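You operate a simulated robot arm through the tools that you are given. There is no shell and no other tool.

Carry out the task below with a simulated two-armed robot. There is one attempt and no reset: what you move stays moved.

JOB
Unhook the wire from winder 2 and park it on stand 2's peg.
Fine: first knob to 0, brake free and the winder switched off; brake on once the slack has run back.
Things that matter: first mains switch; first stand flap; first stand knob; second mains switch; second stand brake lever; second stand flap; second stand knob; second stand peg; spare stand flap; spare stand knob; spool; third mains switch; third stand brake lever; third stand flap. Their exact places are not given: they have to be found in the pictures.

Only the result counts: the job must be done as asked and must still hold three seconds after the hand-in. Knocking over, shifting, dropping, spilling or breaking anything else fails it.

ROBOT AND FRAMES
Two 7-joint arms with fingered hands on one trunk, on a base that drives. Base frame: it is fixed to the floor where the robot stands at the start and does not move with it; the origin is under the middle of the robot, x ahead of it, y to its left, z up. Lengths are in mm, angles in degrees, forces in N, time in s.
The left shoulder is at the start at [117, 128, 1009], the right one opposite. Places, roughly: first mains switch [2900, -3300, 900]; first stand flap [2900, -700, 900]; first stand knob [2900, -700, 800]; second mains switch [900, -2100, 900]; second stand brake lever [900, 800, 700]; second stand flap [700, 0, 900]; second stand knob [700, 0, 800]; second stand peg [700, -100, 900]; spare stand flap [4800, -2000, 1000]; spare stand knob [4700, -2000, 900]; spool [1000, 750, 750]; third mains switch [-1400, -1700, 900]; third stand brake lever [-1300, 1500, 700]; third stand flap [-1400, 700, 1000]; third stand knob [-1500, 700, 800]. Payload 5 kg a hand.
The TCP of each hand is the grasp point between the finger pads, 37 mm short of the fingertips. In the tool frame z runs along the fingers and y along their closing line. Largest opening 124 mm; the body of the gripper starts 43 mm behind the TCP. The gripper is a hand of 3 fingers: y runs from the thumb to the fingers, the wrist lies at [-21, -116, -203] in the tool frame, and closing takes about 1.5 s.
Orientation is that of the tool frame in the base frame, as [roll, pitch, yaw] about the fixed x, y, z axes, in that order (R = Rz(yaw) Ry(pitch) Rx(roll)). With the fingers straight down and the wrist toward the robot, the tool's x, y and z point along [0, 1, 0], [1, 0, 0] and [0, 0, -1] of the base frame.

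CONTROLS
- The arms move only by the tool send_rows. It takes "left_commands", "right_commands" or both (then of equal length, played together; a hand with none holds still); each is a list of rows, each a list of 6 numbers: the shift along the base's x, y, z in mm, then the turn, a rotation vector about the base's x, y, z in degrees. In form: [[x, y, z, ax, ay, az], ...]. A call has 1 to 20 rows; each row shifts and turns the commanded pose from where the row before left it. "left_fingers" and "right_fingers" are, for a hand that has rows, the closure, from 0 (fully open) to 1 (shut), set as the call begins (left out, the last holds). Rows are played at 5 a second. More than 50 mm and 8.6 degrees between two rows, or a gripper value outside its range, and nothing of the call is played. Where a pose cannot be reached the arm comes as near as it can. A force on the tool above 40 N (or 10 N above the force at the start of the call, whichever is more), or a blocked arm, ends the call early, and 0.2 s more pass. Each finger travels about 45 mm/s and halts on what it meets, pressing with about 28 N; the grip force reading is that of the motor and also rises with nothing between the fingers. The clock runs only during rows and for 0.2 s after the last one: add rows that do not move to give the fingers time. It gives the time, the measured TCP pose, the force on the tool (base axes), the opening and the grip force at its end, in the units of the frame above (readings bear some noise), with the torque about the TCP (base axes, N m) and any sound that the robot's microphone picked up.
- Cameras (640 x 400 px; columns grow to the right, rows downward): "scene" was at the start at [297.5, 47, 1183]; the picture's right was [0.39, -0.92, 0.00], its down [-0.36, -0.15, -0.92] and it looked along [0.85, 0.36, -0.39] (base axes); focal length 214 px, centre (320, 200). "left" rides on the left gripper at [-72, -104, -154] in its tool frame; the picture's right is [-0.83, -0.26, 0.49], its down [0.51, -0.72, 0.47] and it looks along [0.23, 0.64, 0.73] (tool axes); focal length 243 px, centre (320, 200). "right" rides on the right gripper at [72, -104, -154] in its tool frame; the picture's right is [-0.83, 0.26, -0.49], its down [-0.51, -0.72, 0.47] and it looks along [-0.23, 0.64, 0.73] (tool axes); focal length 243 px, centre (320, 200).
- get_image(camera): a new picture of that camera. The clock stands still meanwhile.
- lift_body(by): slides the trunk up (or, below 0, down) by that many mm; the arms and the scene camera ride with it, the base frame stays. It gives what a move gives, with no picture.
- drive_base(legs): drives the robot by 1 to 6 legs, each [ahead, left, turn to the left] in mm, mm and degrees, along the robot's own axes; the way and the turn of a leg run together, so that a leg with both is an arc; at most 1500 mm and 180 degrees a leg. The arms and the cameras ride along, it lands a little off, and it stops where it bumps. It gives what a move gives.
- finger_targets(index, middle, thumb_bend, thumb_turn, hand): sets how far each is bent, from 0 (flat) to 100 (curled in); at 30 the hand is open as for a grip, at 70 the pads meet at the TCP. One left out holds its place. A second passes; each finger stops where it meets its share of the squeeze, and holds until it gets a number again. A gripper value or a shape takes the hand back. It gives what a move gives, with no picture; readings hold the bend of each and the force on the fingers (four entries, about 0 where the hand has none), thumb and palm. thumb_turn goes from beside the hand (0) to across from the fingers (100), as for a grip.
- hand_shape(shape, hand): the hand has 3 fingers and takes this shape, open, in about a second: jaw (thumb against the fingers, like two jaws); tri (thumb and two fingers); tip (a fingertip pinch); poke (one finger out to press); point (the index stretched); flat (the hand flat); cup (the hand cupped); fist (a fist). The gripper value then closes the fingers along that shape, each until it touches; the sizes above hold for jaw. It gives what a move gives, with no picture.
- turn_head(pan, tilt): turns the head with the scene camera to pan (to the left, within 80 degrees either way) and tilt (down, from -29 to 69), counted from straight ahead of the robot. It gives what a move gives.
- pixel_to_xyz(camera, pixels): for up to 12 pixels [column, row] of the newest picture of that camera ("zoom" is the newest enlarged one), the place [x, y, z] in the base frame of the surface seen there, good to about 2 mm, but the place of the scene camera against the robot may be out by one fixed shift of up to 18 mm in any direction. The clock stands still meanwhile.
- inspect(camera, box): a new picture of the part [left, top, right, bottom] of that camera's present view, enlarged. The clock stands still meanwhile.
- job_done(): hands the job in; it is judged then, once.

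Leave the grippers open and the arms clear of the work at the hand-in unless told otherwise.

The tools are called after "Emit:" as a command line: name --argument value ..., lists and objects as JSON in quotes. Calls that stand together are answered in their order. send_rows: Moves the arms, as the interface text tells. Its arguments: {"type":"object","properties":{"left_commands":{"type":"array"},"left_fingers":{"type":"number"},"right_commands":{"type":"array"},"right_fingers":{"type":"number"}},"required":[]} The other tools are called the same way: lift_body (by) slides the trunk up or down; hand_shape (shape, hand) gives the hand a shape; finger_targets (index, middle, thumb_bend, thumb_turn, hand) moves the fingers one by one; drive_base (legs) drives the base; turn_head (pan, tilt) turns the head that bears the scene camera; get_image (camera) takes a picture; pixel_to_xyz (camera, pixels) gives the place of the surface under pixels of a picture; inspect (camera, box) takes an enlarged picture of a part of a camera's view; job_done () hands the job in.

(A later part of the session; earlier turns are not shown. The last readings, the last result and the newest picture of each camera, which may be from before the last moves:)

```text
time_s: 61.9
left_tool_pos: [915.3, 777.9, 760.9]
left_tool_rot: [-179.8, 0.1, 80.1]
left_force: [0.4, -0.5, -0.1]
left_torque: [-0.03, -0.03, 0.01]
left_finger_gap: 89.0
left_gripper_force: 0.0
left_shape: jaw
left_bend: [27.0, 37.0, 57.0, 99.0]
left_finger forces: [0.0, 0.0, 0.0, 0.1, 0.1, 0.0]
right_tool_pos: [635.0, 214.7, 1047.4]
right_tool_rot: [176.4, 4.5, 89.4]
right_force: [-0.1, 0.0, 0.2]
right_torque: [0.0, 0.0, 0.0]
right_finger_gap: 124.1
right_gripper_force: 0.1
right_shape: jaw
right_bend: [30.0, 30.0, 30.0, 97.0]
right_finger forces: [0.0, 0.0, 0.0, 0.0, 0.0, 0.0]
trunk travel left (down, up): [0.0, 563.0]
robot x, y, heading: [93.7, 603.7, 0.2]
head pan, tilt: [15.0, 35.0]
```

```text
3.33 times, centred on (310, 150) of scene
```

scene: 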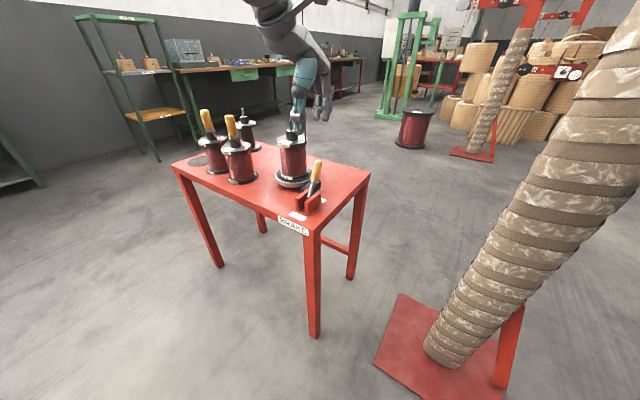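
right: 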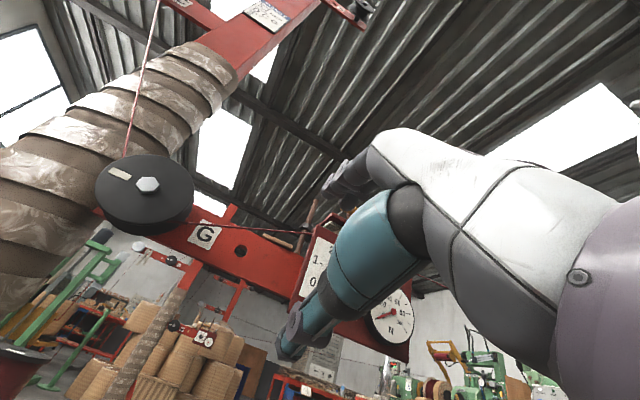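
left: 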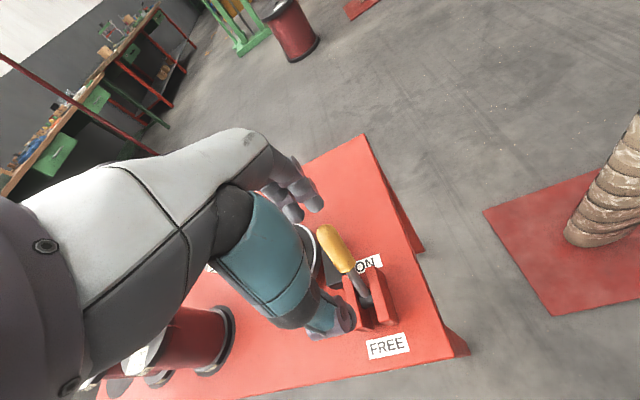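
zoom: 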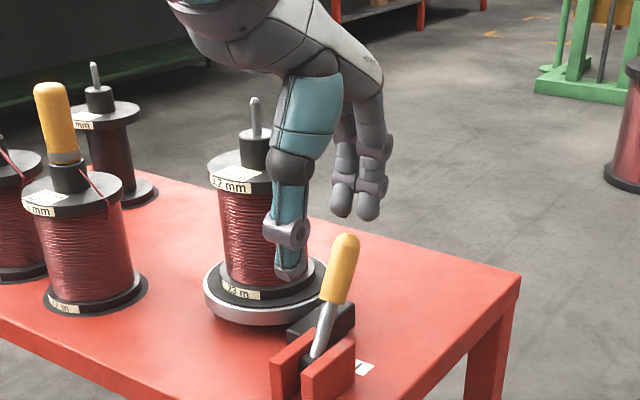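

The lever is between thumb (near side) and fingers (far side). I lower a further 52 mm.

Emit:
send_rows --left_commands '[[0, 0, -18, 0, 0, 0], [0, 0, -18, 0, 0, 0], [0, 0, -16, 0, 0, 0], [0, 0, 0, 0, 0, 0]]'

Emit:
inspect --camera "left" --box '[220, 140, 420, 380]'

Emit:
inspect --camera "scene" --box '[250, 90, 370, 210]'

```text
time_s: 62.9
left_tool_pos: [915.8, 777.7, 709.0]
left_tool_rot: [-179.9, 0.1, 80.1]
left_force: [0.2, -0.7, 0.9]
left_torque: [0.0, 0.0, 0.01]
left_finger_gap: 88.8
left_gripper_force: 0.0
left_shape: jaw
left_bend: [27.0, 37.0, 57.0, 99.0]
left_finger forces: [0.1, 0.1, 0.1, 0.1, 0.1, 0.0]
right_tool_pos: [636.5, 213.5, 1047.7]
right_tool_rot: [176.5, 4.5, 89.5]
right_force: [0.2, -0.3, 0.4]
right_torque: [0.01, -0.03, 0.0]
right_finger_gap: 124.1
right_gripper_force: 0.1
right_shape: jaw
right_bend: [30.0, 30.0, 30.0, 97.0]
right_finger forces: [0.0, 0.0, 0.0, 0.0, 0.1, 0.0]
trunk travel left (down, up): [0.0, 563.0]
robot x, y, heading: [96.2, 605.3, 0.2]
head pan, tilt: [15.0, 35.0]
```

```text
1.67 times, centred on (320, 260) of left
```

zoom: 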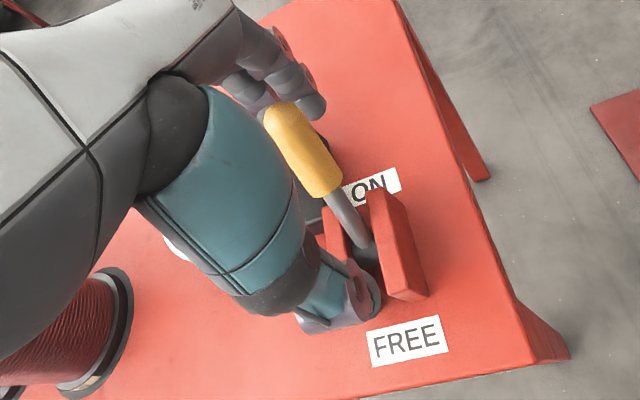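

```text
3.33 times, centred on (310, 150) of scene
```

zoom: 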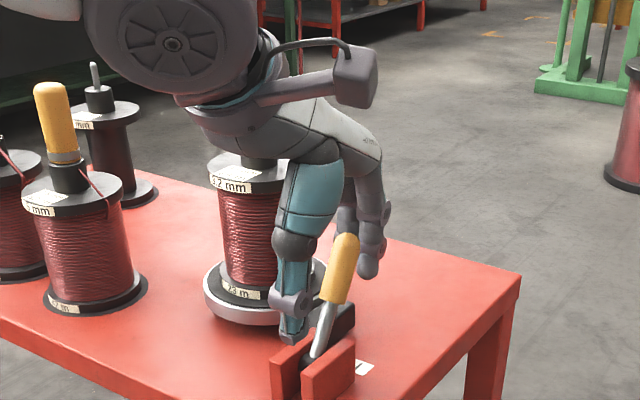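

Fingers are just behind the grip. I now drag it toward FREE (direction (−0.955, +0.297)) about 100 mm in small steps.

Emit:
send_rows --left_commands '[[-11.5, 3.6, 0, 0, 0, 0], [-11.5, 3.6, 0, 0, 0, 0], [-11.5, 3.6, 0, 0, 0, 0], [-11.5, 3.6, 0, 0, 0, 0], [-11.5, 3.6, 0, 0, 0, 0], [-11.5, 3.6, 0, 0, 0, 0], [-11.5, 3.6, 0, 0, 0, 0]]'

Emit:
inspect --camera "left" --box '[220, 140, 420, 380]'

Emit:
inspect --camera "scene" --box '[250, 90, 370, 210]'

```text
time_s: 64.5
left_tool_pos: [835.1, 802.7, 708.5]
left_tool_rot: [-179.8, 0.0, 80.0]
left_force: [-0.1, -0.3, 0.0]
left_torque: [0.0, 0.0, 0.03]
left_finger_gap: 89.1
left_gripper_force: 0.0
left_shape: jaw
left_bend: [27.0, 37.0, 57.0, 99.0]
left_finger forces: [0.0, 0.0, 0.1, 0.0, 0.0, 0.0]
right_tool_pos: [635.6, 213.9, 1046.9]
right_tool_rot: [176.3, 4.5, 89.4]
right_force: [-0.2, -0.6, 0.2]
right_torque: [0.01, -0.01, -0.02]
right_finger_gap: 124.0
right_gripper_force: 0.1
right_shape: jaw
right_bend: [30.0, 30.0, 30.0, 97.0]
right_finger forces: [0.0, 0.0, 0.0, 0.1, 0.0, 0.0]
trunk travel left (down, up): [0.0, 563.0]
robot x, y, heading: [94.1, 603.6, 0.3]
head pan, tilt: [15.0, 35.0]
```

```text
1.67 times, centred on (320, 260) of left
```

zoom: 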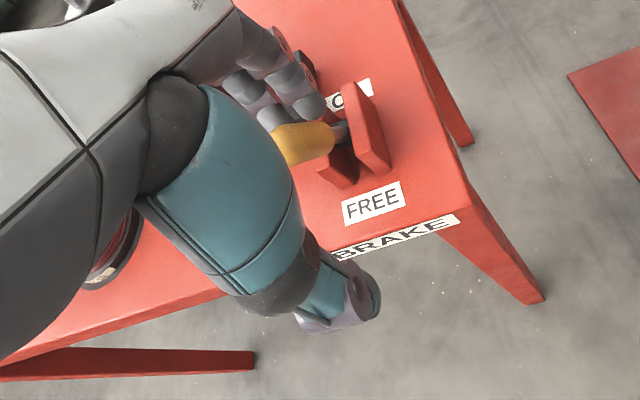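

```text
3.33 times, centred on (310, 150) of scene
```

zoom: 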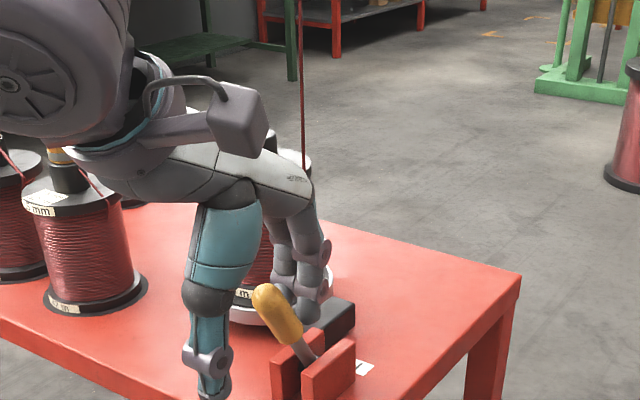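

The lever leans to FREE now. I push on a little in small steps to be sure it's at its stop.

Emit:
send_rows --left_commands '[[-5.7, 1.8, 0, 0, 0, 0], [-5.7, 1.8, 0, 0, 0, 0], [-5.7, 1.8, 0, 0, 0, 0]]'

Emit:
inspect --camera "left" --box '[220, 140, 420, 380]'

```text
time_s: 65.2
left_tool_pos: [818.4, 808.6, 707.7]
left_tool_rot: [-179.8, 0.1, 80.0]
left_force: [8.6, -4.0, -1.1]
left_torque: [-0.12, -0.24, -0.1]
left_finger_gap: 91.5
left_gripper_force: 0.1
left_shape: jaw
left_bend: [23.0, 37.0, 57.0, 99.0]
left_finger forces: [8.6, 0.0, 0.0, 0.1, 0.0, 0.0]
right_tool_pos: [636.0, 213.4, 1045.0]
right_tool_rot: [176.4, 4.5, 89.3]
right_force: [0.5, 0.1, -1.0]
right_torque: [-0.03, -0.02, -0.02]
right_finger_gap: 124.0
right_gripper_force: 0.1
right_shape: jaw
right_bend: [30.0, 30.0, 30.0, 97.0]
right_finger forces: [0.0, 0.0, 0.1, 0.1, 0.0, 0.0]
trunk travel left (down, up): [0.0, 563.0]
robot x, y, heading: [94.0, 604.6, 0.1]
head pan, tilt: [15.0, 35.0]
```

```text
1.67 times, centred on (320, 260) of left
```

zoom: 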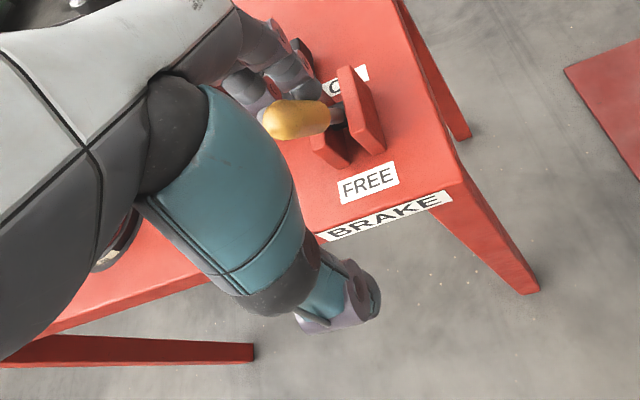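

There is 8.6 N on the index finger now. A few mm more to feel whether it's the stop.

Emit:
send_rows --left_commands '[[-3.8, 1.2, 0, 0, 0, 0], [-3.8, 1.2, 0, 0, 0, 0]]'

Emit:
inspect --camera "scene" --box '[250, 90, 370, 210]'

```text
time_s: 65.8
left_tool_pos: [812.1, 810.6, 707.9]
left_tool_rot: [-179.8, 0.1, 80.0]
left_force: [13.8, -7.3, -0.9]
left_torque: [-0.18, -0.28, -0.12]
left_finger_gap: 92.3
left_gripper_force: 0.1
left_shape: jaw
left_bend: [21.0, 37.0, 57.0, 99.0]
left_finger forces: [13.3, 0.1, 0.1, 0.0, 0.1, 0.1]
right_tool_pos: [636.7, 213.2, 1045.8]
right_tool_rot: [176.5, 4.5, 89.5]
right_force: [0.7, 1.6, 0.4]
right_torque: [0.02, 0.01, -0.01]
right_finger_gap: 124.1
right_gripper_force: 0.1
right_shape: jaw
right_bend: [30.0, 30.0, 30.0, 97.0]
right_finger forces: [0.0, 0.0, 0.0, 0.0, 0.0, 0.0]
trunk travel left (down, up): [0.0, 563.0]
robot x, y, heading: [95.3, 607.5, 0.0]
head pan, tilt: [15.0, 35.0]
```

```text
3.33 times, centred on (310, 150) of scene
```

zoom: 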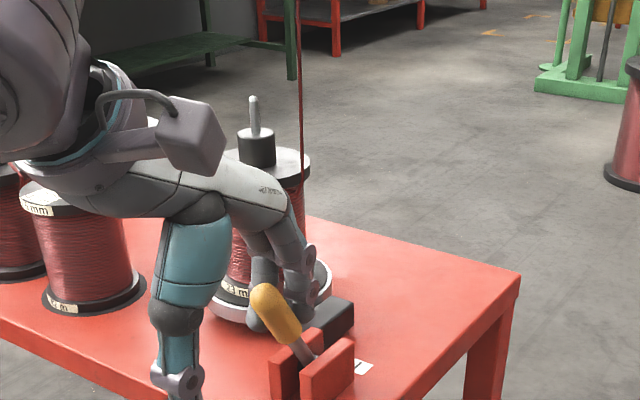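

The lever didn't move further: it rests at the FREE stop. I relieve the pressure, lift out straight up and draw back.

Emit:
send_rows --left_commands '[[12, -4, 0, 0, 0, 0], [6, -2, 10, 0, 0, 0], [0, 0, 40, 0, 0, 0], [0, 0, 45, 0, 0, 0], [0, 0, 45, 0, 0, 0], [-30, 30, 10, 0, 0, 0], [-35, 33, 10, 0, 0, 0], [-35, 33, 10, 0, 0, 0], [-35, 33, 10, 0, 0, 0], [0, 0, 0, 0, 0, 0]]'

Emit:
get_image --camera "left"

Emit:
inspect --camera "scene" --box '[250, 90, 370, 210]'

```text
time_s: 68.0
left_tool_pos: [692.6, 933.7, 889.0]
left_tool_rot: [-179.9, -0.1, 79.9]
left_force: [0.7, -0.3, 0.9]
left_torque: [0.02, 0.02, -0.03]
left_finger_gap: 89.0
left_gripper_force: 0.0
left_shape: jaw
left_bend: [27.0, 37.0, 57.0, 99.0]
left_finger forces: [0.1, 0.1, 0.0, 0.0, 0.0, 0.1]
right_tool_pos: [636.5, 213.3, 1046.8]
right_tool_rot: [176.5, 4.3, 89.5]
right_force: [-0.6, 0.1, -0.5]
right_torque: [0.06, 0.0, 0.0]
right_finger_gap: 124.0
right_gripper_force: 0.1
right_shape: jaw
right_bend: [30.0, 30.0, 30.0, 97.0]
right_finger forces: [0.0, 0.0, 0.1, 0.0, 0.0, 0.1]
trunk travel left (down, up): [0.0, 563.0]
robot x, y, heading: [98.1, 604.5, 0.0]
head pan, tilt: [15.0, 35.0]
```

```text
taken
```

left: 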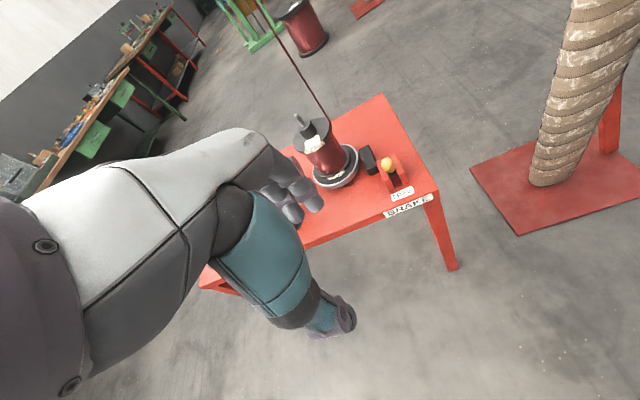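

```text
3.33 times, centred on (310, 150) of scene
```

zoom: 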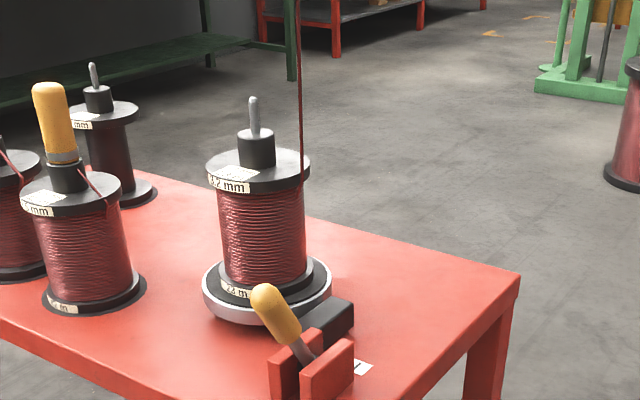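

The brake is free (lever leans to FREE and stays). Next comes the mains switch. I can't cross the wire, so I'll drive around the spool table. I look left first to check the free floor.

Emit:
turn_head --pan 70 --tilt 25

Emit:
get_image --camera "scene"

```text
time_s: 69.3
left_tool_pos: [693.9, 934.8, 889.5]
left_tool_rot: [-179.7, 0.0, 80.1]
left_force: [1.2, 0.5, 0.1]
left_torque: [0.01, -0.01, -0.01]
left_finger_gap: 88.9
left_gripper_force: 0.1
left_shape: jaw
left_bend: [27.0, 37.0, 57.0, 99.0]
left_finger forces: [0.1, 0.0, 0.0, 0.0, 0.0, 0.0]
right_tool_pos: [636.2, 213.7, 1046.0]
right_tool_rot: [176.4, 4.5, 89.4]
right_force: [1.2, -0.2, 0.2]
right_torque: [-0.03, -0.03, -0.02]
right_finger_gap: 124.0
right_gripper_force: 0.0
right_shape: jaw
right_bend: [30.0, 30.0, 30.0, 97.0]
right_finger forces: [0.1, 0.0, 0.0, 0.0, 0.0, 0.0]
trunk travel left (down, up): [0.0, 563.0]
robot x, y, heading: [94.7, 606.1, 0.0]
head pan, tilt: [70.0, 25.0]
```

```text
taken
```

scene: 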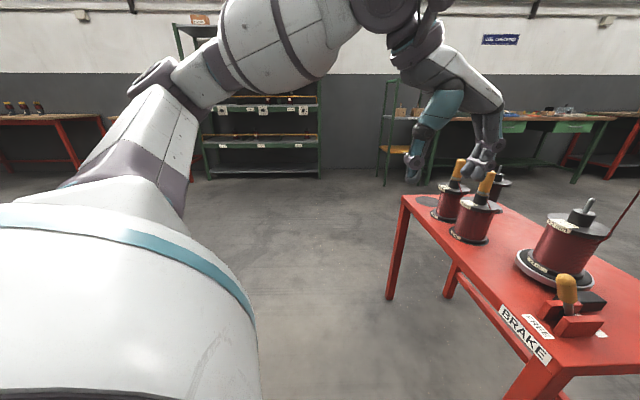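

Emit:
pixel_to_xyz --camera "scene" --pixels '[[208, 178], [320, 176], [385, 183], [432, 182], [72, 165], [393, 297], [405, 197], [500, 205], [575, 180]]'

```text
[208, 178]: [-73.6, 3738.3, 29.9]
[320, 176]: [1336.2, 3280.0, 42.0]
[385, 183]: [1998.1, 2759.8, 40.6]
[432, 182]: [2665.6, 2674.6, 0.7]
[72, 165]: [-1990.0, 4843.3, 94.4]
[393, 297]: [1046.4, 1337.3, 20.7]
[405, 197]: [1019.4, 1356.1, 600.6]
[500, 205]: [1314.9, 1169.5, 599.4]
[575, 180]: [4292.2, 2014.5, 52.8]
```

The floor is free: shelves start at y≥2700. I drive: back 150, turn left, ahead 1340, turn right, ahead 1920.

Emit:
drive_base --legs '[[-150, 0, 0], [0, 0, 90], [1340, 0, 0], [0, 0, -90], [1500, 0, 0], [420, 0, 0]]'

Emit:
turn_head --pan -60 --tilt 25

Emit:
get_image --camera "scene"

```text
time_s: 93.9
left_tool_pos: [2481.7, 2290.6, 888.3]
left_tool_rot: [-179.8, 0.1, 80.4]
left_force: [0.1, -0.8, 0.9]
left_torque: [0.0, 0.0, -0.02]
left_finger_gap: 89.2
left_gripper_force: 0.0
left_shape: jaw
left_bend: [27.0, 37.0, 57.0, 99.0]
left_finger forces: [0.0, 0.1, 0.0, 0.0, 0.0, 0.0]
right_tool_pos: [2431.0, 1570.7, 1046.4]
right_tool_rot: [176.3, 4.4, 89.8]
right_force: [0.1, -0.2, -0.6]
right_torque: [0.01, 0.02, 0.01]
right_finger_gap: 123.9
right_gripper_force: 0.0
right_shape: jaw
right_bend: [30.0, 30.0, 30.0, 97.0]
right_finger forces: [0.0, 0.2, 0.0, 0.1, 0.0, 0.0]
trunk travel left (down, up): [0.0, 563.0]
robot x, y, heading: [1887.1, 1960.5, 0.7]
head pan, tilt: [70.0, 25.0]
```

```text
time_s: 96.0
left_tool_pos: [2482.9, 2289.6, 889.4]
left_tool_rot: [-179.7, 0.0, 80.4]
left_force: [0.8, 0.1, -0.1]
left_torque: [0.0, 0.01, 0.0]
left_finger_gap: 89.3
left_gripper_force: 0.1
left_shape: jaw
left_bend: [27.0, 37.0, 57.0, 99.0]
left_finger forces: [0.0, 0.0, 0.0, 0.0, 0.1, 0.1]
right_tool_pos: [2430.1, 1569.2, 1047.4]
right_tool_rot: [176.3, 4.5, 89.8]
right_force: [0.1, -0.2, 0.3]
right_torque: [-0.04, -0.01, 0.02]
right_finger_gap: 123.9
right_gripper_force: 0.1
right_shape: jaw
right_bend: [30.0, 30.0, 30.0, 97.0]
right_finger forces: [0.0, 0.0, 0.1, 0.1, 0.1, 0.0]
trunk travel left (down, up): [0.0, 563.0]
robot x, y, heading: [1886.9, 1957.4, 0.7]
head pan, tilt: [-60.0, 25.0]
```

```text
taken
```

scene: 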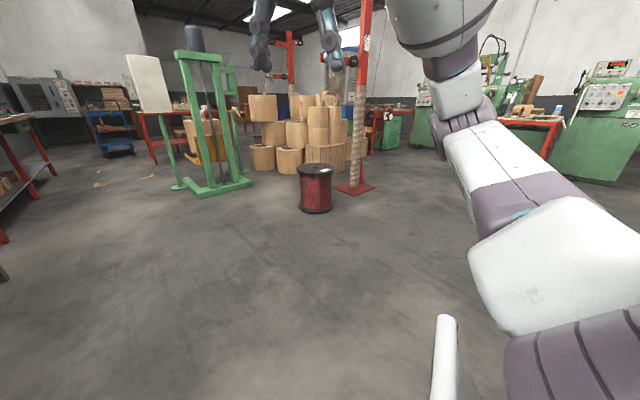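

I'm at (1887,1957). Now turn right to face −y and go ahead 2650 mm to about y=−690.

Emit:
drive_base --legs '[[0, 0, -90.7], [1500, 0, 0], [1150, 0, 0]]'

Emit:
turn_head --pan -30 --tilt 20

Emit:
get_image --camera "scene"

```text
time_s: 112.7
left_tool_pos: [2189.6, -1289.5, 887.7]
left_tool_rot: [-179.8, 0.1, -10.4]
left_force: [-0.1, 0.1, -0.5]
left_torque: [-0.01, 0.01, 0.01]
left_finger_gap: 89.4
left_gripper_force: 0.0
left_shape: jaw
left_bend: [27.0, 37.0, 57.0, 99.0]
left_finger forces: [0.1, 0.0, 0.1, 0.0, 0.0, 0.0]
right_tool_pos: [1469.9, -1228.8, 1046.9]
right_tool_rot: [176.4, 4.5, -0.9]
right_force: [-0.9, -0.9, -0.5]
right_torque: [0.01, 0.0, 0.02]
right_finger_gap: 123.6
right_gripper_force: 0.2
right_shape: jaw
right_bend: [30.0, 30.0, 30.0, 97.0]
right_finger forces: [0.0, 0.1, 0.0, 0.0, 0.1, 0.1]
trunk travel left (down, up): [0.0, 563.0]
robot x, y, heading: [1863.9, -692.6, -90.2]
head pan, tilt: [-60.0, 25.0]
```

```text
time_s: 113.7
left_tool_pos: [2190.0, -1290.9, 889.2]
left_tool_rot: [-179.8, 0.1, -10.3]
left_force: [0.4, -0.1, 0.1]
left_torque: [0.0, -0.01, -0.03]
left_finger_gap: 89.2
left_gripper_force: 0.1
left_shape: jaw
left_bend: [27.0, 37.0, 57.0, 99.0]
left_finger forces: [0.0, 0.0, 0.1, 0.1, 0.0, 0.1]
right_tool_pos: [1470.0, -1229.5, 1047.1]
right_tool_rot: [176.4, 4.5, -1.0]
right_force: [-0.2, 0.4, 0.5]
right_torque: [-0.01, -0.01, 0.02]
right_finger_gap: 124.2
right_gripper_force: 0.0
right_shape: jaw
right_bend: [30.0, 30.0, 30.0, 97.0]
right_finger forces: [0.1, 0.0, 0.0, 0.0, 0.1, 0.1]
trunk travel left (down, up): [0.0, 563.0]
robot x, y, heading: [1863.6, -691.6, -90.2]
head pan, tilt: [-30.0, 20.0]
```

```text
taken
```

scene: 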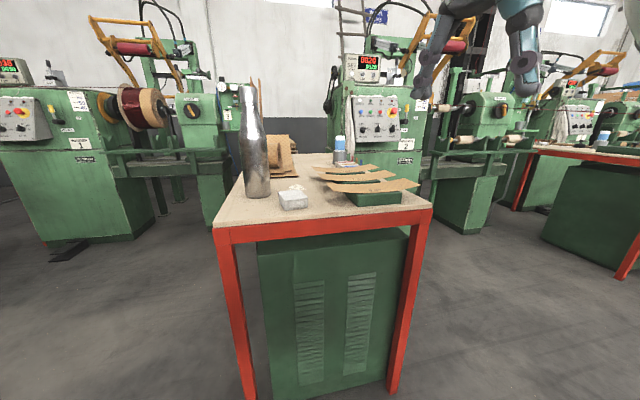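

A bench with a tall steel bottle stands ahead-right; winder 2 panel is at (378,120). I measure bottle, bench corners and panel.

Emit:
pixel_to_xyz --camera "scene" --pixels '[[250, 90], [258, 192], [243, 150], [272, 150], [213, 226], [432, 210], [250, 395], [392, 390], [360, 120], [376, 124], [395, 122], [375, 70]]'

Emit:
inspect --camera "scene" --box '[340, 85, 420, 155]'

```text
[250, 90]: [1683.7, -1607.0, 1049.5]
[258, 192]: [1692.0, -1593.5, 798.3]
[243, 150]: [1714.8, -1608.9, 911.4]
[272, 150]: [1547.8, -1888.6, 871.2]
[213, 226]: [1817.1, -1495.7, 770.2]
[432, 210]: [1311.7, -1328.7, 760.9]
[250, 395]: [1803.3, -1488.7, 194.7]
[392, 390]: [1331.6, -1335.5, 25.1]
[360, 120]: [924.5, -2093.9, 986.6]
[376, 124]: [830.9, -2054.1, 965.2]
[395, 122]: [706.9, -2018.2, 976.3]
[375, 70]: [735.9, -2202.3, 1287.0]
```

```text
5.71 times, centred on (380, 120) of scene
```

zoom: 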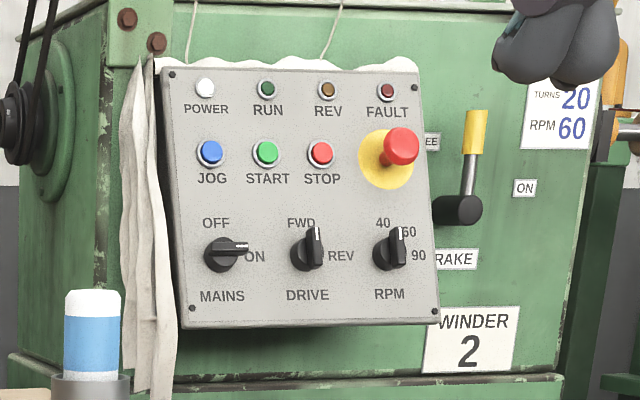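

MAINS bar points to ON; OFF is up, so 90° counter-clockwise. I check the cup by the panel and the bench edge next to it.

Emit:
pixel_to_xyz --camera "scene" --pixels '[[340, 139], [340, 148], [333, 158], [345, 160], [352, 160], [300, 157], [410, 185], [380, 190], [415, 185], [330, 170]]'

Emit:
pixel_to_xyz --camera "zoom" --pixels '[[222, 256], [240, 248], [216, 224], [256, 257], [222, 295], [172, 80], [412, 80], [435, 320], [187, 325], [308, 255], [390, 255], [98, 330]]'

```text
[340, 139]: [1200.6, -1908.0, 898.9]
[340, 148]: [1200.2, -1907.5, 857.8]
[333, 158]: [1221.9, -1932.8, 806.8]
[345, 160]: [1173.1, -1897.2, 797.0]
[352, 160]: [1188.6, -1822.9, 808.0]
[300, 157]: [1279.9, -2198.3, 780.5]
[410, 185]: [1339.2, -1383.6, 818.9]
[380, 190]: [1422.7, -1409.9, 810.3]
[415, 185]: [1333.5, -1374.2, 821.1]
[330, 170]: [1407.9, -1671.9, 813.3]
```

```text
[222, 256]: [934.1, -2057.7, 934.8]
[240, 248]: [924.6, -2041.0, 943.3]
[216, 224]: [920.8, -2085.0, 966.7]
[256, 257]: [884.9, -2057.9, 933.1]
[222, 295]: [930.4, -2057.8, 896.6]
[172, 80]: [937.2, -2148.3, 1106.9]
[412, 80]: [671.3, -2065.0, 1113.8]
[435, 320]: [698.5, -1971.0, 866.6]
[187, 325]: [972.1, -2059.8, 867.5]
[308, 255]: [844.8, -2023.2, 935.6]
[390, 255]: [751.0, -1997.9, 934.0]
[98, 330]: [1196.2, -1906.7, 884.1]
```

I lift the trunk 150 mm (hands clear of bench items), and tuck the right hand inward so it stays away from the wire.

Emit:
lift_body --by 150

Emit:
send_rows --right_commands '[[48, -8, 0, 0, 0, 0], [48, -8, 0, 0, 0, 0], [48, -8, 0, 0, 0, 0], [48, -8, 0, 0, 0, 0], [48, -8, 0, 0, 0, 0], [0, 0, 0, 0, 0, 0]]'

Emit:
turn_head --pan -60 --tilt 35

Emit:
get_image --camera "scene"

```text
time_s: 115.4
left_tool_pos: [2189.9, -1290.6, 1038.9]
left_tool_rot: [-179.8, 0.1, -10.6]
left_force: [-0.2, -0.1, 0.0]
left_torque: [0.02, -0.03, -0.02]
left_finger_gap: 89.1
left_gripper_force: 0.0
left_shape: jaw
left_bend: [27.0, 37.0, 57.0, 99.0]
left_finger forces: [0.0, 0.0, 0.0, 0.1, 0.1, 0.0]
right_tool_pos: [1470.0, -1228.5, 1196.0]
right_tool_rot: [176.3, 4.5, -1.0]
right_force: [-0.7, 0.5, -0.6]
right_torque: [0.01, 0.0, -0.04]
right_finger_gap: 124.1
right_gripper_force: 0.1
right_shape: jaw
right_bend: [30.0, 30.0, 30.0, 97.0]
right_finger forces: [0.0, 0.0, 0.0, 0.0, 0.0, 0.0]
trunk travel left (down, up): [-150.0, 413.0]
robot x, y, heading: [1863.4, -692.5, -90.3]
head pan, tilt: [-30.0, 20.0]
```

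```text
time_s: 116.8
left_tool_pos: [2189.3, -1290.3, 1039.8]
left_tool_rot: [-179.8, 0.0, -10.5]
left_force: [-0.5, 0.2, -0.1]
left_torque: [-0.01, -0.04, 0.01]
left_finger_gap: 89.2
left_gripper_force: 0.0
left_shape: jaw
left_bend: [27.0, 37.0, 57.0, 99.0]
left_finger forces: [0.0, 0.0, 0.0, 0.1, 0.0, 0.0]
right_tool_pos: [1709.0, -1269.4, 1198.3]
right_tool_rot: [176.5, 4.5, -1.1]
right_force: [0.2, -0.1, 0.5]
right_torque: [-0.04, -0.06, 0.02]
right_finger_gap: 124.0
right_gripper_force: 0.1
right_shape: jaw
right_bend: [30.0, 30.0, 30.0, 98.0]
right_finger forces: [0.0, 0.0, 0.0, 0.1, 0.0, 0.1]
trunk travel left (down, up): [-150.0, 413.0]
robot x, y, heading: [1870.0, -690.9, -90.3]
head pan, tilt: [-30.0, 20.0]
```

```text
time_s: 117.8
left_tool_pos: [2189.4, -1291.9, 1038.7]
left_tool_rot: [-179.8, 0.1, -10.3]
left_force: [-0.3, -0.4, 0.0]
left_torque: [-0.02, -0.03, 0.0]
left_finger_gap: 89.2
left_gripper_force: 0.0
left_shape: jaw
left_bend: [27.0, 37.0, 57.0, 99.0]
left_finger forces: [0.0, 0.0, 0.1, 0.1, 0.0, 0.1]
right_tool_pos: [1710.0, -1268.8, 1197.3]
right_tool_rot: [176.4, 4.6, -1.0]
right_force: [0.5, 0.1, 0.6]
right_torque: [0.01, 0.0, -0.02]
right_finger_gap: 123.9
right_gripper_force: 0.1
right_shape: jaw
right_bend: [30.0, 30.0, 30.0, 98.0]
right_finger forces: [0.1, 0.1, 0.0, 0.0, 0.0, 0.0]
trunk travel left (down, up): [-150.0, 413.0]
robot x, y, heading: [1867.7, -691.1, -90.2]
head pan, tilt: [-60.0, 35.0]
```

```text
taken
```

scene: 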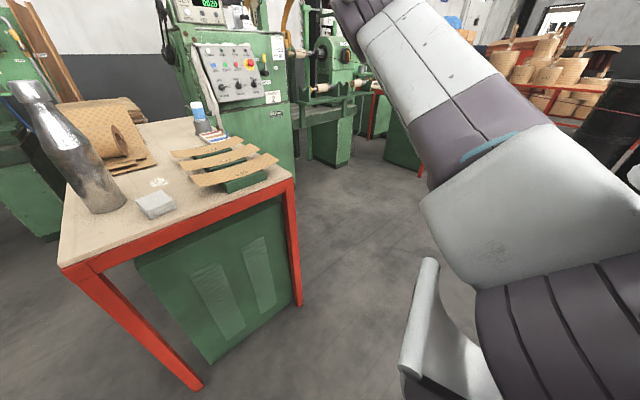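

I drive sideways to the right 790 mm, then check the distance to the wire.

Emit:
drive_base --legs '[[0, -790, 0]]'

Emit:
turn_head --pan -75 --tilt 30

Emit:
get_image --camera "scene"

```text
time_s: 125.1
left_tool_pos: [1397.7, -1288.4, 1037.9]
left_tool_rot: [-179.7, 0.2, -10.6]
left_force: [0.4, -0.2, -0.6]
left_torque: [-0.01, -0.03, -0.05]
left_finger_gap: 89.3
left_gripper_force: 0.0
left_shape: jaw
left_bend: [27.0, 37.0, 57.0, 99.0]
left_finger forces: [0.1, 0.0, 0.0, 0.0, 0.1, 0.1]
right_tool_pos: [919.1, -1266.2, 1197.9]
right_tool_rot: [176.3, 4.4, -1.2]
right_force: [0.2, -0.1, 0.2]
right_torque: [0.0, -0.01, 0.01]
right_finger_gap: 123.9
right_gripper_force: 0.0
right_shape: jaw
right_bend: [30.0, 30.0, 30.0, 98.0]
right_finger forces: [0.0, 0.1, 0.1, 0.0, 0.0, 0.0]
trunk travel left (down, up): [-150.0, 413.0]
robot x, y, heading: [1075.1, -689.7, -90.5]
head pan, tilt: [-60.0, 35.0]
```

```text
time_s: 125.9
left_tool_pos: [1397.5, -1287.6, 1038.9]
left_tool_rot: [-179.8, 0.1, -10.6]
left_force: [-0.8, 0.2, -0.1]
left_torque: [-0.01, 0.02, 0.0]
left_finger_gap: 89.0
left_gripper_force: 0.0
left_shape: jaw
left_bend: [27.0, 37.0, 57.0, 99.0]
left_finger forces: [0.0, 0.1, 0.0, 0.0, 0.0, 0.0]
right_tool_pos: [919.3, -1266.2, 1197.1]
right_tool_rot: [176.4, 4.5, -1.2]
right_force: [0.1, 0.8, 0.0]
right_torque: [-0.03, 0.0, 0.02]
right_finger_gap: 124.1
right_gripper_force: 0.1
right_shape: jaw
right_bend: [30.0, 30.0, 30.0, 98.0]
right_finger forces: [0.0, 0.0, 0.1, 0.0, 0.0, 0.0]
trunk travel left (down, up): [-150.0, 413.0]
robot x, y, heading: [1074.3, -688.3, -90.3]
head pan, tilt: [-75.0, 30.0]
```

```text
taken
```

scene: 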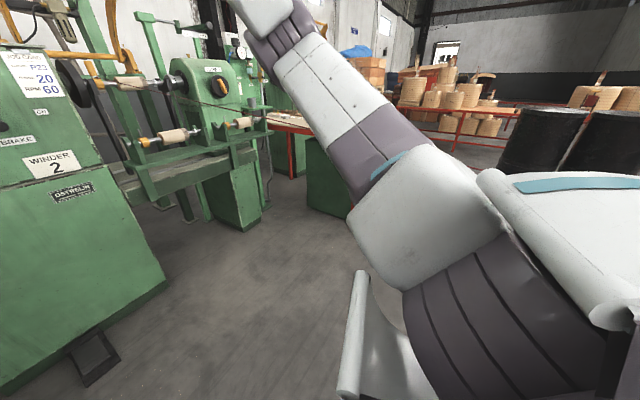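

I can't clearly see the wire here; I zoom in on the spindle region.

Emit:
inspect --camera "scene" --box '[50, 20, 310, 180]'

Emit:
get_image --camera "right"

```text
2.46 times, centred on (180, 100) of scene
```

zoom: 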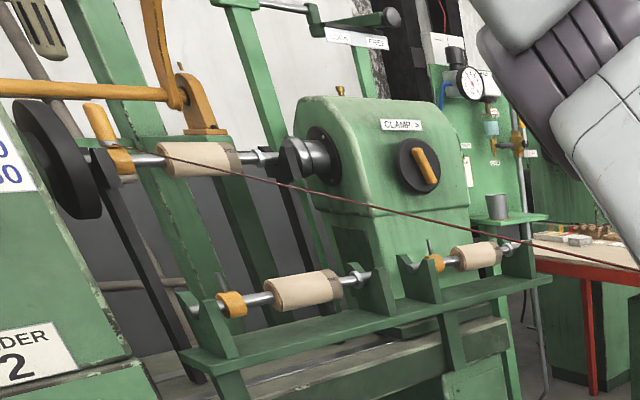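

```text
taken
```

right: 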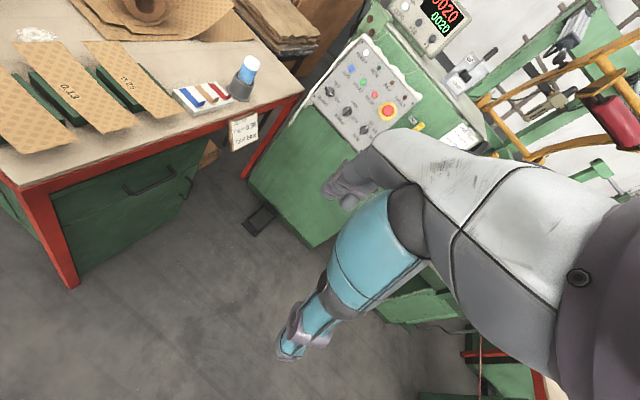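

Now I see it: the wire comes from the right and ends at the yellow pin on the spindle collar at zoom (115,145). I measure pin, collar and wire.

Emit:
pixel_to_xyz --camera "zoom" --pixels '[[95, 110], [108, 138], [122, 160], [128, 147], [135, 150], [200, 166], [300, 190], [400, 213], [500, 237], [600, 258], [150, 158], [60, 150]]'

Emit:
inspect --camera "scene" --box '[70, 50, 130, 100]'

```text
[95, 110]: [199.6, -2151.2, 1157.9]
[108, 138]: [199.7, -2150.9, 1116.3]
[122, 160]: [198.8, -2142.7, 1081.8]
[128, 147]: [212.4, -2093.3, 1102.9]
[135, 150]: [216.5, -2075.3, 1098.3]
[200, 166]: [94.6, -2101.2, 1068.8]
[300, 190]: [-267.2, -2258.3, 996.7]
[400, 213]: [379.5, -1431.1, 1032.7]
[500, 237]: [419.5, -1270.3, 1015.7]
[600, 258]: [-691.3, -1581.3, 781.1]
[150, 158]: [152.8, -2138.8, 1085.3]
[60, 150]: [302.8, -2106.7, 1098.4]
```

```text
8.00 times, centred on (100, 75) of scene
```

zoom: 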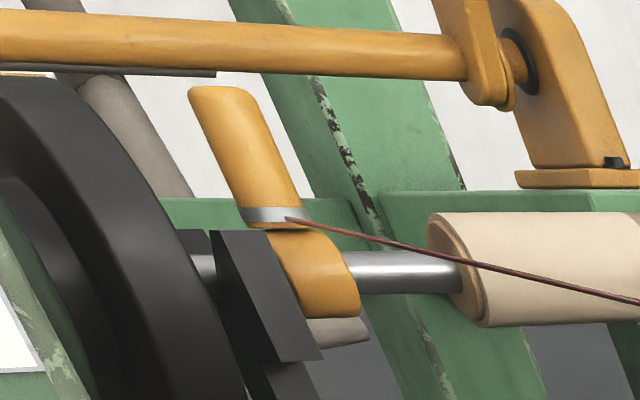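

The wire ends in a yellow sleeve with a metal ring, set over a pin on the spindle collar – it can be lifted off upwards. I measure the bar above it too, then turn and drive to the panel.

Emit:
pixel_to_xyz --camera "zoom" --pixels '[[215, 90], [245, 150], [275, 213], [215, 150], [275, 150], [315, 280], [230, 40], [30, 35], [440, 70], [560, 120], [290, 219], [150, 180]]'

Emit:
drive_base --legs '[[0, 0, -17.1], [535, -39, 0]]'

Emit:
get_image --camera "left"

Emit:
turn_head --pan 0 --tilt 25

Emit:
get_image --camera "scene"

```text
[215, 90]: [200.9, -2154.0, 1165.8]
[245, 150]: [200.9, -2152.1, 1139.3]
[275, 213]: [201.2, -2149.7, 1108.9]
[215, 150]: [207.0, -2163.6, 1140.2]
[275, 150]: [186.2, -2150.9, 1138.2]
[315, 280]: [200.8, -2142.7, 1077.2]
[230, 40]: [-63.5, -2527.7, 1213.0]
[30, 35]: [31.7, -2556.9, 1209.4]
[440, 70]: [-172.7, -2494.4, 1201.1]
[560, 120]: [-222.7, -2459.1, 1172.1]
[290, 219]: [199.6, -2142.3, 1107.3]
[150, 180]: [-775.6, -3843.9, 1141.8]
```

```text
time_s: 130.0
left_tool_pos: [1008.0, -1858.0, 1039.2]
left_tool_rot: [-179.7, 0.1, -27.7]
left_force: [-0.4, -0.3, -0.5]
left_torque: [0.0, -0.04, 0.07]
left_finger_gap: 89.4
left_gripper_force: 0.0
left_shape: jaw
left_bend: [27.0, 37.0, 57.0, 99.0]
left_finger forces: [0.0, 0.0, 0.0, 0.0, 0.0, 0.0]
right_tool_pos: [557.2, -1695.0, 1198.5]
right_tool_rot: [176.4, 4.5, -18.3]
right_force: [-0.5, -0.2, 0.2]
right_torque: [0.01, 0.03, 0.02]
right_finger_gap: 124.0
right_gripper_force: 0.0
right_shape: jaw
right_bend: [30.0, 30.0, 30.0, 98.0]
right_finger forces: [0.0, 0.1, 0.1, 0.0, 0.1, 0.1]
trunk travel left (down, up): [-150.0, 413.0]
robot x, y, heading: [877.8, -1186.9, -107.6]
head pan, tilt: [-75.0, 30.0]
```

```text
taken
```

left: 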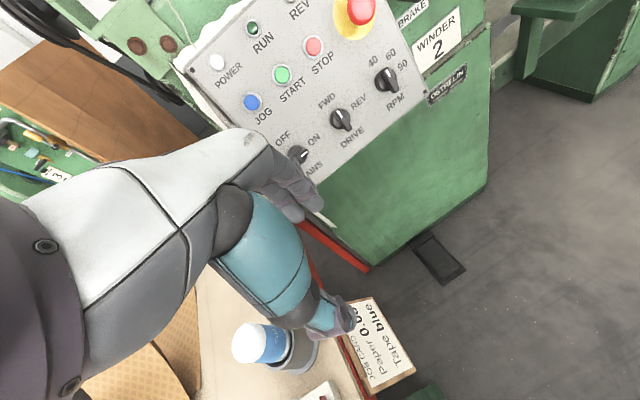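

```text
time_s: 131.4
left_tool_pos: [1009.1, -1857.8, 1039.7]
left_tool_rot: [-179.7, 0.1, -27.7]
left_force: [0.6, -0.9, -0.6]
left_torque: [0.0, -0.04, 0.01]
left_finger_gap: 89.1
left_gripper_force: 0.1
left_shape: jaw
left_bend: [27.0, 37.0, 57.0, 99.0]
left_finger forces: [0.0, 0.0, 0.0, 0.1, 0.0, 0.0]
right_tool_pos: [556.8, -1694.9, 1199.2]
right_tool_rot: [176.5, 4.5, -18.3]
right_force: [0.6, 0.6, 0.7]
right_torque: [0.02, 0.0, 0.0]
right_finger_gap: 123.7
right_gripper_force: 0.0
right_shape: jaw
right_bend: [30.0, 30.0, 30.0, 98.0]
right_finger forces: [0.0, 0.0, 0.1, 0.0, 0.0, 0.1]
trunk travel left (down, up): [-150.0, 413.0]
robot x, y, heading: [876.5, -1191.1, -107.0]
head pan, tilt: [0.0, 25.0]
```

```text
taken
```

scene: 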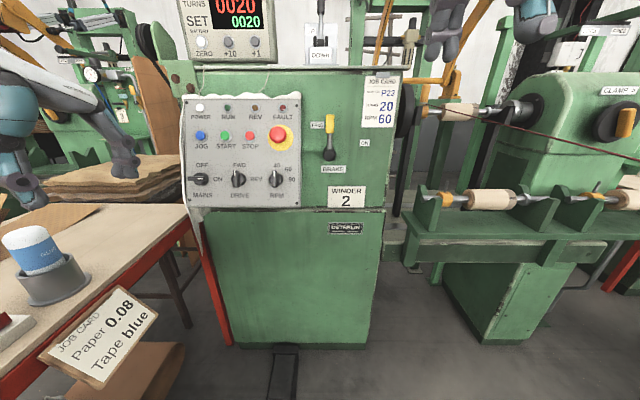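

The panel is directly ahead now; MAINS at scene (202,180), bench edge just left of it. I measure the switch with both cameras.

Emit:
pixel_to_xyz --camera "left" --pixels '[[303, 153], [283, 140], [314, 140], [345, 118], [340, 130], [385, 80], [217, 62], [297, 155], [253, 102], [319, 168], [350, 145], [178, 70]]'

Emit:
inspect --camera "scene" --box '[175, 90, 305, 220]'

```text
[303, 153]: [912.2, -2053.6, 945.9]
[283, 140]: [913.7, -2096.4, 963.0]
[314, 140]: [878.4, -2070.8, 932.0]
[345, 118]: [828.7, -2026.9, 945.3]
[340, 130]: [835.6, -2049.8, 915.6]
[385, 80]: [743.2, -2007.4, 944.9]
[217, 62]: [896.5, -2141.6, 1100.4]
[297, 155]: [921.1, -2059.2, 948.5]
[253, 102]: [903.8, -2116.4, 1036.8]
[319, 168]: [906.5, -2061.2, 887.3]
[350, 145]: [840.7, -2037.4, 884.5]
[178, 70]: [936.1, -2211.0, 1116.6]
```

```text
3.08 times, centred on (240, 155) of scene
```

zoom: 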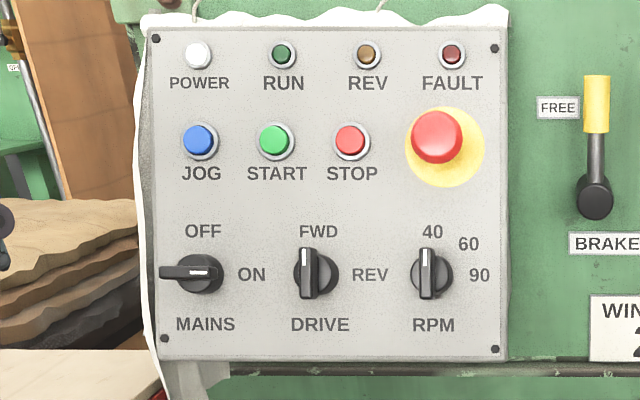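

Emit:
pixel_to_xyz --camera "zoom" --pixels '[[165, 271], [190, 271], [213, 268], [205, 290], [207, 256], [318, 272], [203, 231], [206, 324], [155, 38], [494, 48], [494, 348], [164, 338]]'

```text
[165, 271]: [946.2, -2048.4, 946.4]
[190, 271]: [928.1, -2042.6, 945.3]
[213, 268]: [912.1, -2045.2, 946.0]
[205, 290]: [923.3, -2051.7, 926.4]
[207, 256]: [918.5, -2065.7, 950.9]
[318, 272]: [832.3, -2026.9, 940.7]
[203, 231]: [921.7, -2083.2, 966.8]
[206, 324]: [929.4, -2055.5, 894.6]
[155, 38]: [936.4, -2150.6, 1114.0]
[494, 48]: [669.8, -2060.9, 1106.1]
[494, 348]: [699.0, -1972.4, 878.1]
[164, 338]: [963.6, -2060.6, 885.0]
```

I compare lamp and buttons in both views to get the present offset of the scene camera.

Emit:
pixel_to_xyz --camera "zoom" --pixels '[[198, 54], [198, 140], [275, 140], [350, 140], [427, 270]]'

Emit:
inspect --camera "left" --box '[170, 20, 410, 200]'

```text
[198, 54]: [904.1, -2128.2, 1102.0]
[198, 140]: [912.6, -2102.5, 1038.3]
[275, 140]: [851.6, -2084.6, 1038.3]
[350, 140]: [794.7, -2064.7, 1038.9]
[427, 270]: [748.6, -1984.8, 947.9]
```

```text
2.22 times, centred on (290, 110) of left
```

zoom: 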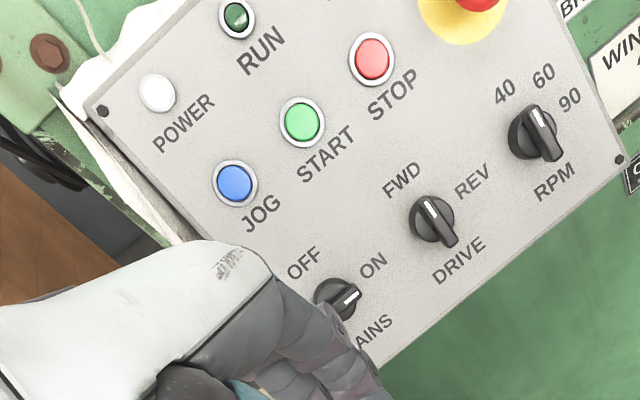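

Emit:
pixel_to_xyz --camera "zoom" --pixels '[[157, 92], [234, 183], [300, 120], [372, 57], [103, 110], [435, 212], [350, 292], [322, 300], [345, 312], [305, 262], [374, 265], [620, 160]]'

```text
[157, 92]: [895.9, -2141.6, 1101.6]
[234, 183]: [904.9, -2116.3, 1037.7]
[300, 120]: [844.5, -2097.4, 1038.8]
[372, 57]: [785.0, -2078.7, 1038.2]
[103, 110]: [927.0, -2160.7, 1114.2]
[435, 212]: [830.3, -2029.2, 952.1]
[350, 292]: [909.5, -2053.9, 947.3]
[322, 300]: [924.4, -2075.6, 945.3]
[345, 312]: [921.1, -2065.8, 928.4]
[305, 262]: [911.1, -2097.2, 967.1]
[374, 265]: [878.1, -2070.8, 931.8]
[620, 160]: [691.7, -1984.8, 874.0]
```

The scene offset is (8,13,0) again. The MAINS spindle meets the panel at about (917,−2082,930), panel normal (0.285,0.880,0.380); the bar sticks out 30 mm. I back up 130 mm for a better arm stretch, then measure again.

Emit:
drive_base --legs '[[-130, 0, 0]]'

```text
time_s: 132.7
left_tool_pos: [1047.5, -1735.8, 1038.5]
left_tool_rot: [-179.8, 0.1, -27.7]
left_force: [-1.1, -0.1, -0.4]
left_torque: [-0.01, 0.02, -0.03]
left_finger_gap: 89.1
left_gripper_force: 0.1
left_shape: jaw
left_bend: [27.0, 37.0, 57.0, 99.0]
left_finger forces: [0.1, 0.1, 0.1, 0.1, 0.1, 0.1]
right_tool_pos: [596.0, -1574.5, 1197.3]
right_tool_rot: [176.4, 4.4, -18.3]
right_force: [0.4, 0.3, 0.1]
right_torque: [0.04, 0.01, -0.03]
right_finger_gap: 124.1
right_gripper_force: 0.0
right_shape: jaw
right_bend: [30.0, 30.0, 30.0, 98.0]
right_finger forces: [0.0, 0.0, 0.0, 0.0, 0.1, 0.0]
trunk travel left (down, up): [-150.0, 413.0]
robot x, y, heading: [915.0, -1068.1, -107.2]
head pan, tilt: [0.0, 25.0]
```

Now I swing the left hand up to face the panel squarely, standing off about 200 mm from the switch.

Emit:
send_rows --left_commands '[[-6.7, -15.5, -3, 0, 0, 4.9], [-6.7, -15.5, -3, 0, 0, 4.9], [-6.7, -15.5, -3, -7.15, 2.32, 0], [-6.7, -15.5, -3, -7.15, 2.32, 0], [-6.7, -15.5, -3, -7.15, 2.32, 0], [-6.7, -15.5, -3, -7.15, 2.32, 0], [-6.7, -15.5, -3, -7.15, 2.32, 0], [-6.7, -15.5, -3, -7.15, 2.32, 0], [-6.7, -15.5, -3, -7.15, 2.32, 0], [-6.7, -15.5, -3, -7.15, 2.32, 0], [-6.7, -15.5, -3, -7.15, 2.32, 0], [0, 0, 0, 0, 0, 0]]'

Emit:
get_image --camera "left"

Emit:
get_image --camera "scene"

```text
time_s: 135.3
left_tool_pos: [974.2, -1904.8, 1007.1]
left_tool_rot: [112.4, 0.1, -18.0]
left_force: [0.1, 0.4, 0.9]
left_torque: [0.01, 0.01, -0.01]
left_finger_gap: 89.3
left_gripper_force: 0.2
left_shape: jaw
left_bend: [27.0, 37.0, 57.0, 99.0]
left_finger forces: [0.0, 0.0, 0.1, 0.0, 0.0, 0.0]
right_tool_pos: [596.9, -1571.9, 1197.7]
right_tool_rot: [176.4, 4.5, -18.3]
right_force: [-0.1, 0.2, -0.2]
right_torque: [-0.03, -0.03, 0.04]
right_finger_gap: 123.9
right_gripper_force: 0.1
right_shape: jaw
right_bend: [30.0, 30.0, 30.0, 98.0]
right_finger forces: [0.0, 0.1, 0.0, 0.0, 0.1, 0.0]
trunk travel left (down, up): [-150.0, 413.0]
robot x, y, heading: [914.6, -1064.8, -107.2]
head pan, tilt: [0.0, 25.0]
```

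```text
taken
```

left: 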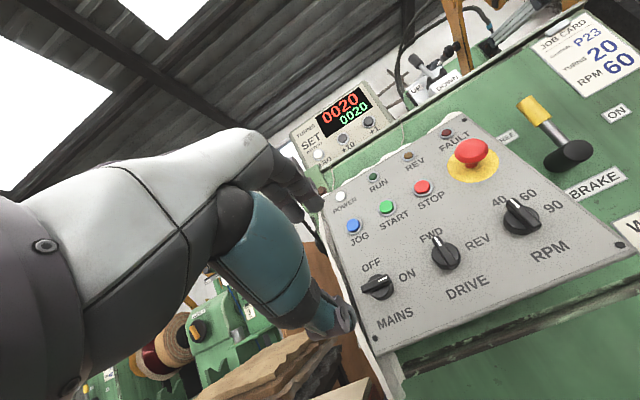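

```text
taken
```

scene: 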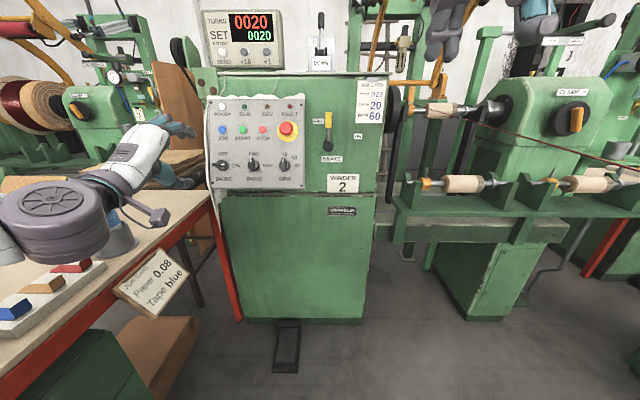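

The aim point (≈(375–382,287–291)) falls right on the MAINS knob at (377,288). I zoom to measure it precisely.

Emit:
inspect --camera "left" --box '[330, 240, 430, 340]'

```text
4.00 times, centred on (380, 290) of left
```

zoom: 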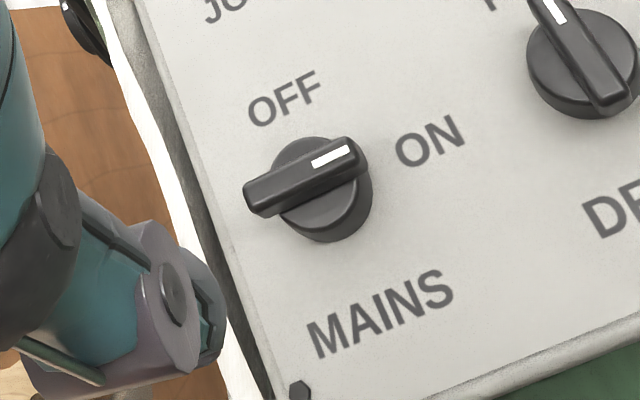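

Emit:
pixel_to_xyz --camera "zoom" --pixels '[[248, 190], [300, 175], [352, 155], [325, 225], [285, 98], [430, 140], [380, 310], [320, 145], [365, 200], [560, 30]]'

```text
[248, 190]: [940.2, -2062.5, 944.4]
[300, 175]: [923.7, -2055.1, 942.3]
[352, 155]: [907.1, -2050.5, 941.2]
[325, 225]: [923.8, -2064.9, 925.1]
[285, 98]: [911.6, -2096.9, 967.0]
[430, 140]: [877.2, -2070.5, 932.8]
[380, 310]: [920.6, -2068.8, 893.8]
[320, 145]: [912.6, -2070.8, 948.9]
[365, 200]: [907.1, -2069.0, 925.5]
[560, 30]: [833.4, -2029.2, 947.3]
```

The bar centre is right on the hand's axis. I test in free air whether the wrist can roll −90° about this axis.

Emit:
send_rows --left_commands '[[0, 0, 0, 2.34, 7.22, 3.12], [0, 0, 0, 2.34, 7.22, 3.12], [0, 0, 0, 2.34, 7.22, 3.12], [0, 0, 0, 2.34, 7.22, 3.12], [0, 0, 0, 2.34, 7.22, 3.12], [0, 0, 0, 2.34, 7.22, 3.12], [0, 0, 0, 2.34, 7.22, 3.12], [0, 0, 0, 2.34, 7.22, 3.12], [0, 0, 0, 2.34, 7.22, 3.12], [0, 0, 0, 2.34, 7.22, 3.12], [0, 0, 0, 2.34, 7.22, 3.12], [0, 0, 0, 0, 0, 0]]' --left_fingers 0.5

Emit:
get_image --camera "scene"

```text
time_s: 137.9
left_tool_pos: [974.5, -1904.5, 1007.7]
left_tool_rot: [-178.9, 67.8, 73.0]
left_force: [0.3, -0.3, -0.2]
left_torque: [0.0, 0.01, 0.0]
left_finger_gap: 62.6
left_gripper_force: 0.0
left_shape: jaw
left_bend: [74.0, 45.0, 69.0, 100.0]
left_finger forces: [0.1, 0.0, 0.0, 0.0, 0.1, 0.0]
right_tool_pos: [595.6, -1571.4, 1198.0]
right_tool_rot: [176.5, 4.4, -18.1]
right_force: [0.4, 1.2, -0.8]
right_torque: [-0.02, -0.03, 0.01]
right_finger_gap: 123.8
right_gripper_force: 0.0
right_shape: jaw
right_bend: [30.0, 30.0, 30.0, 98.0]
right_finger forces: [0.0, 0.1, 0.1, 0.1, 0.0, 0.1]
trunk travel left (down, up): [-150.0, 413.0]
robot x, y, heading: [914.3, -1067.5, -107.6]
head pan, tilt: [0.0, 25.0]
```

```text
taken
```

scene: 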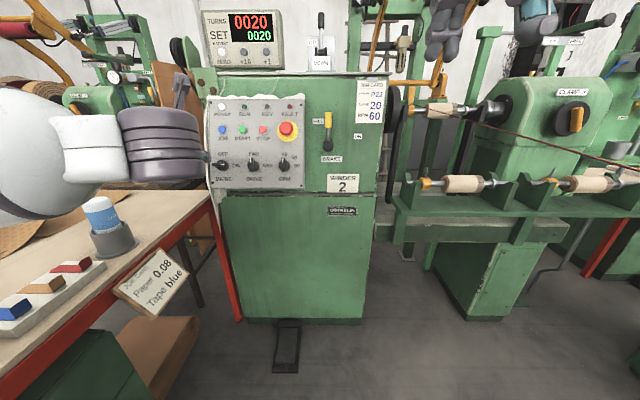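

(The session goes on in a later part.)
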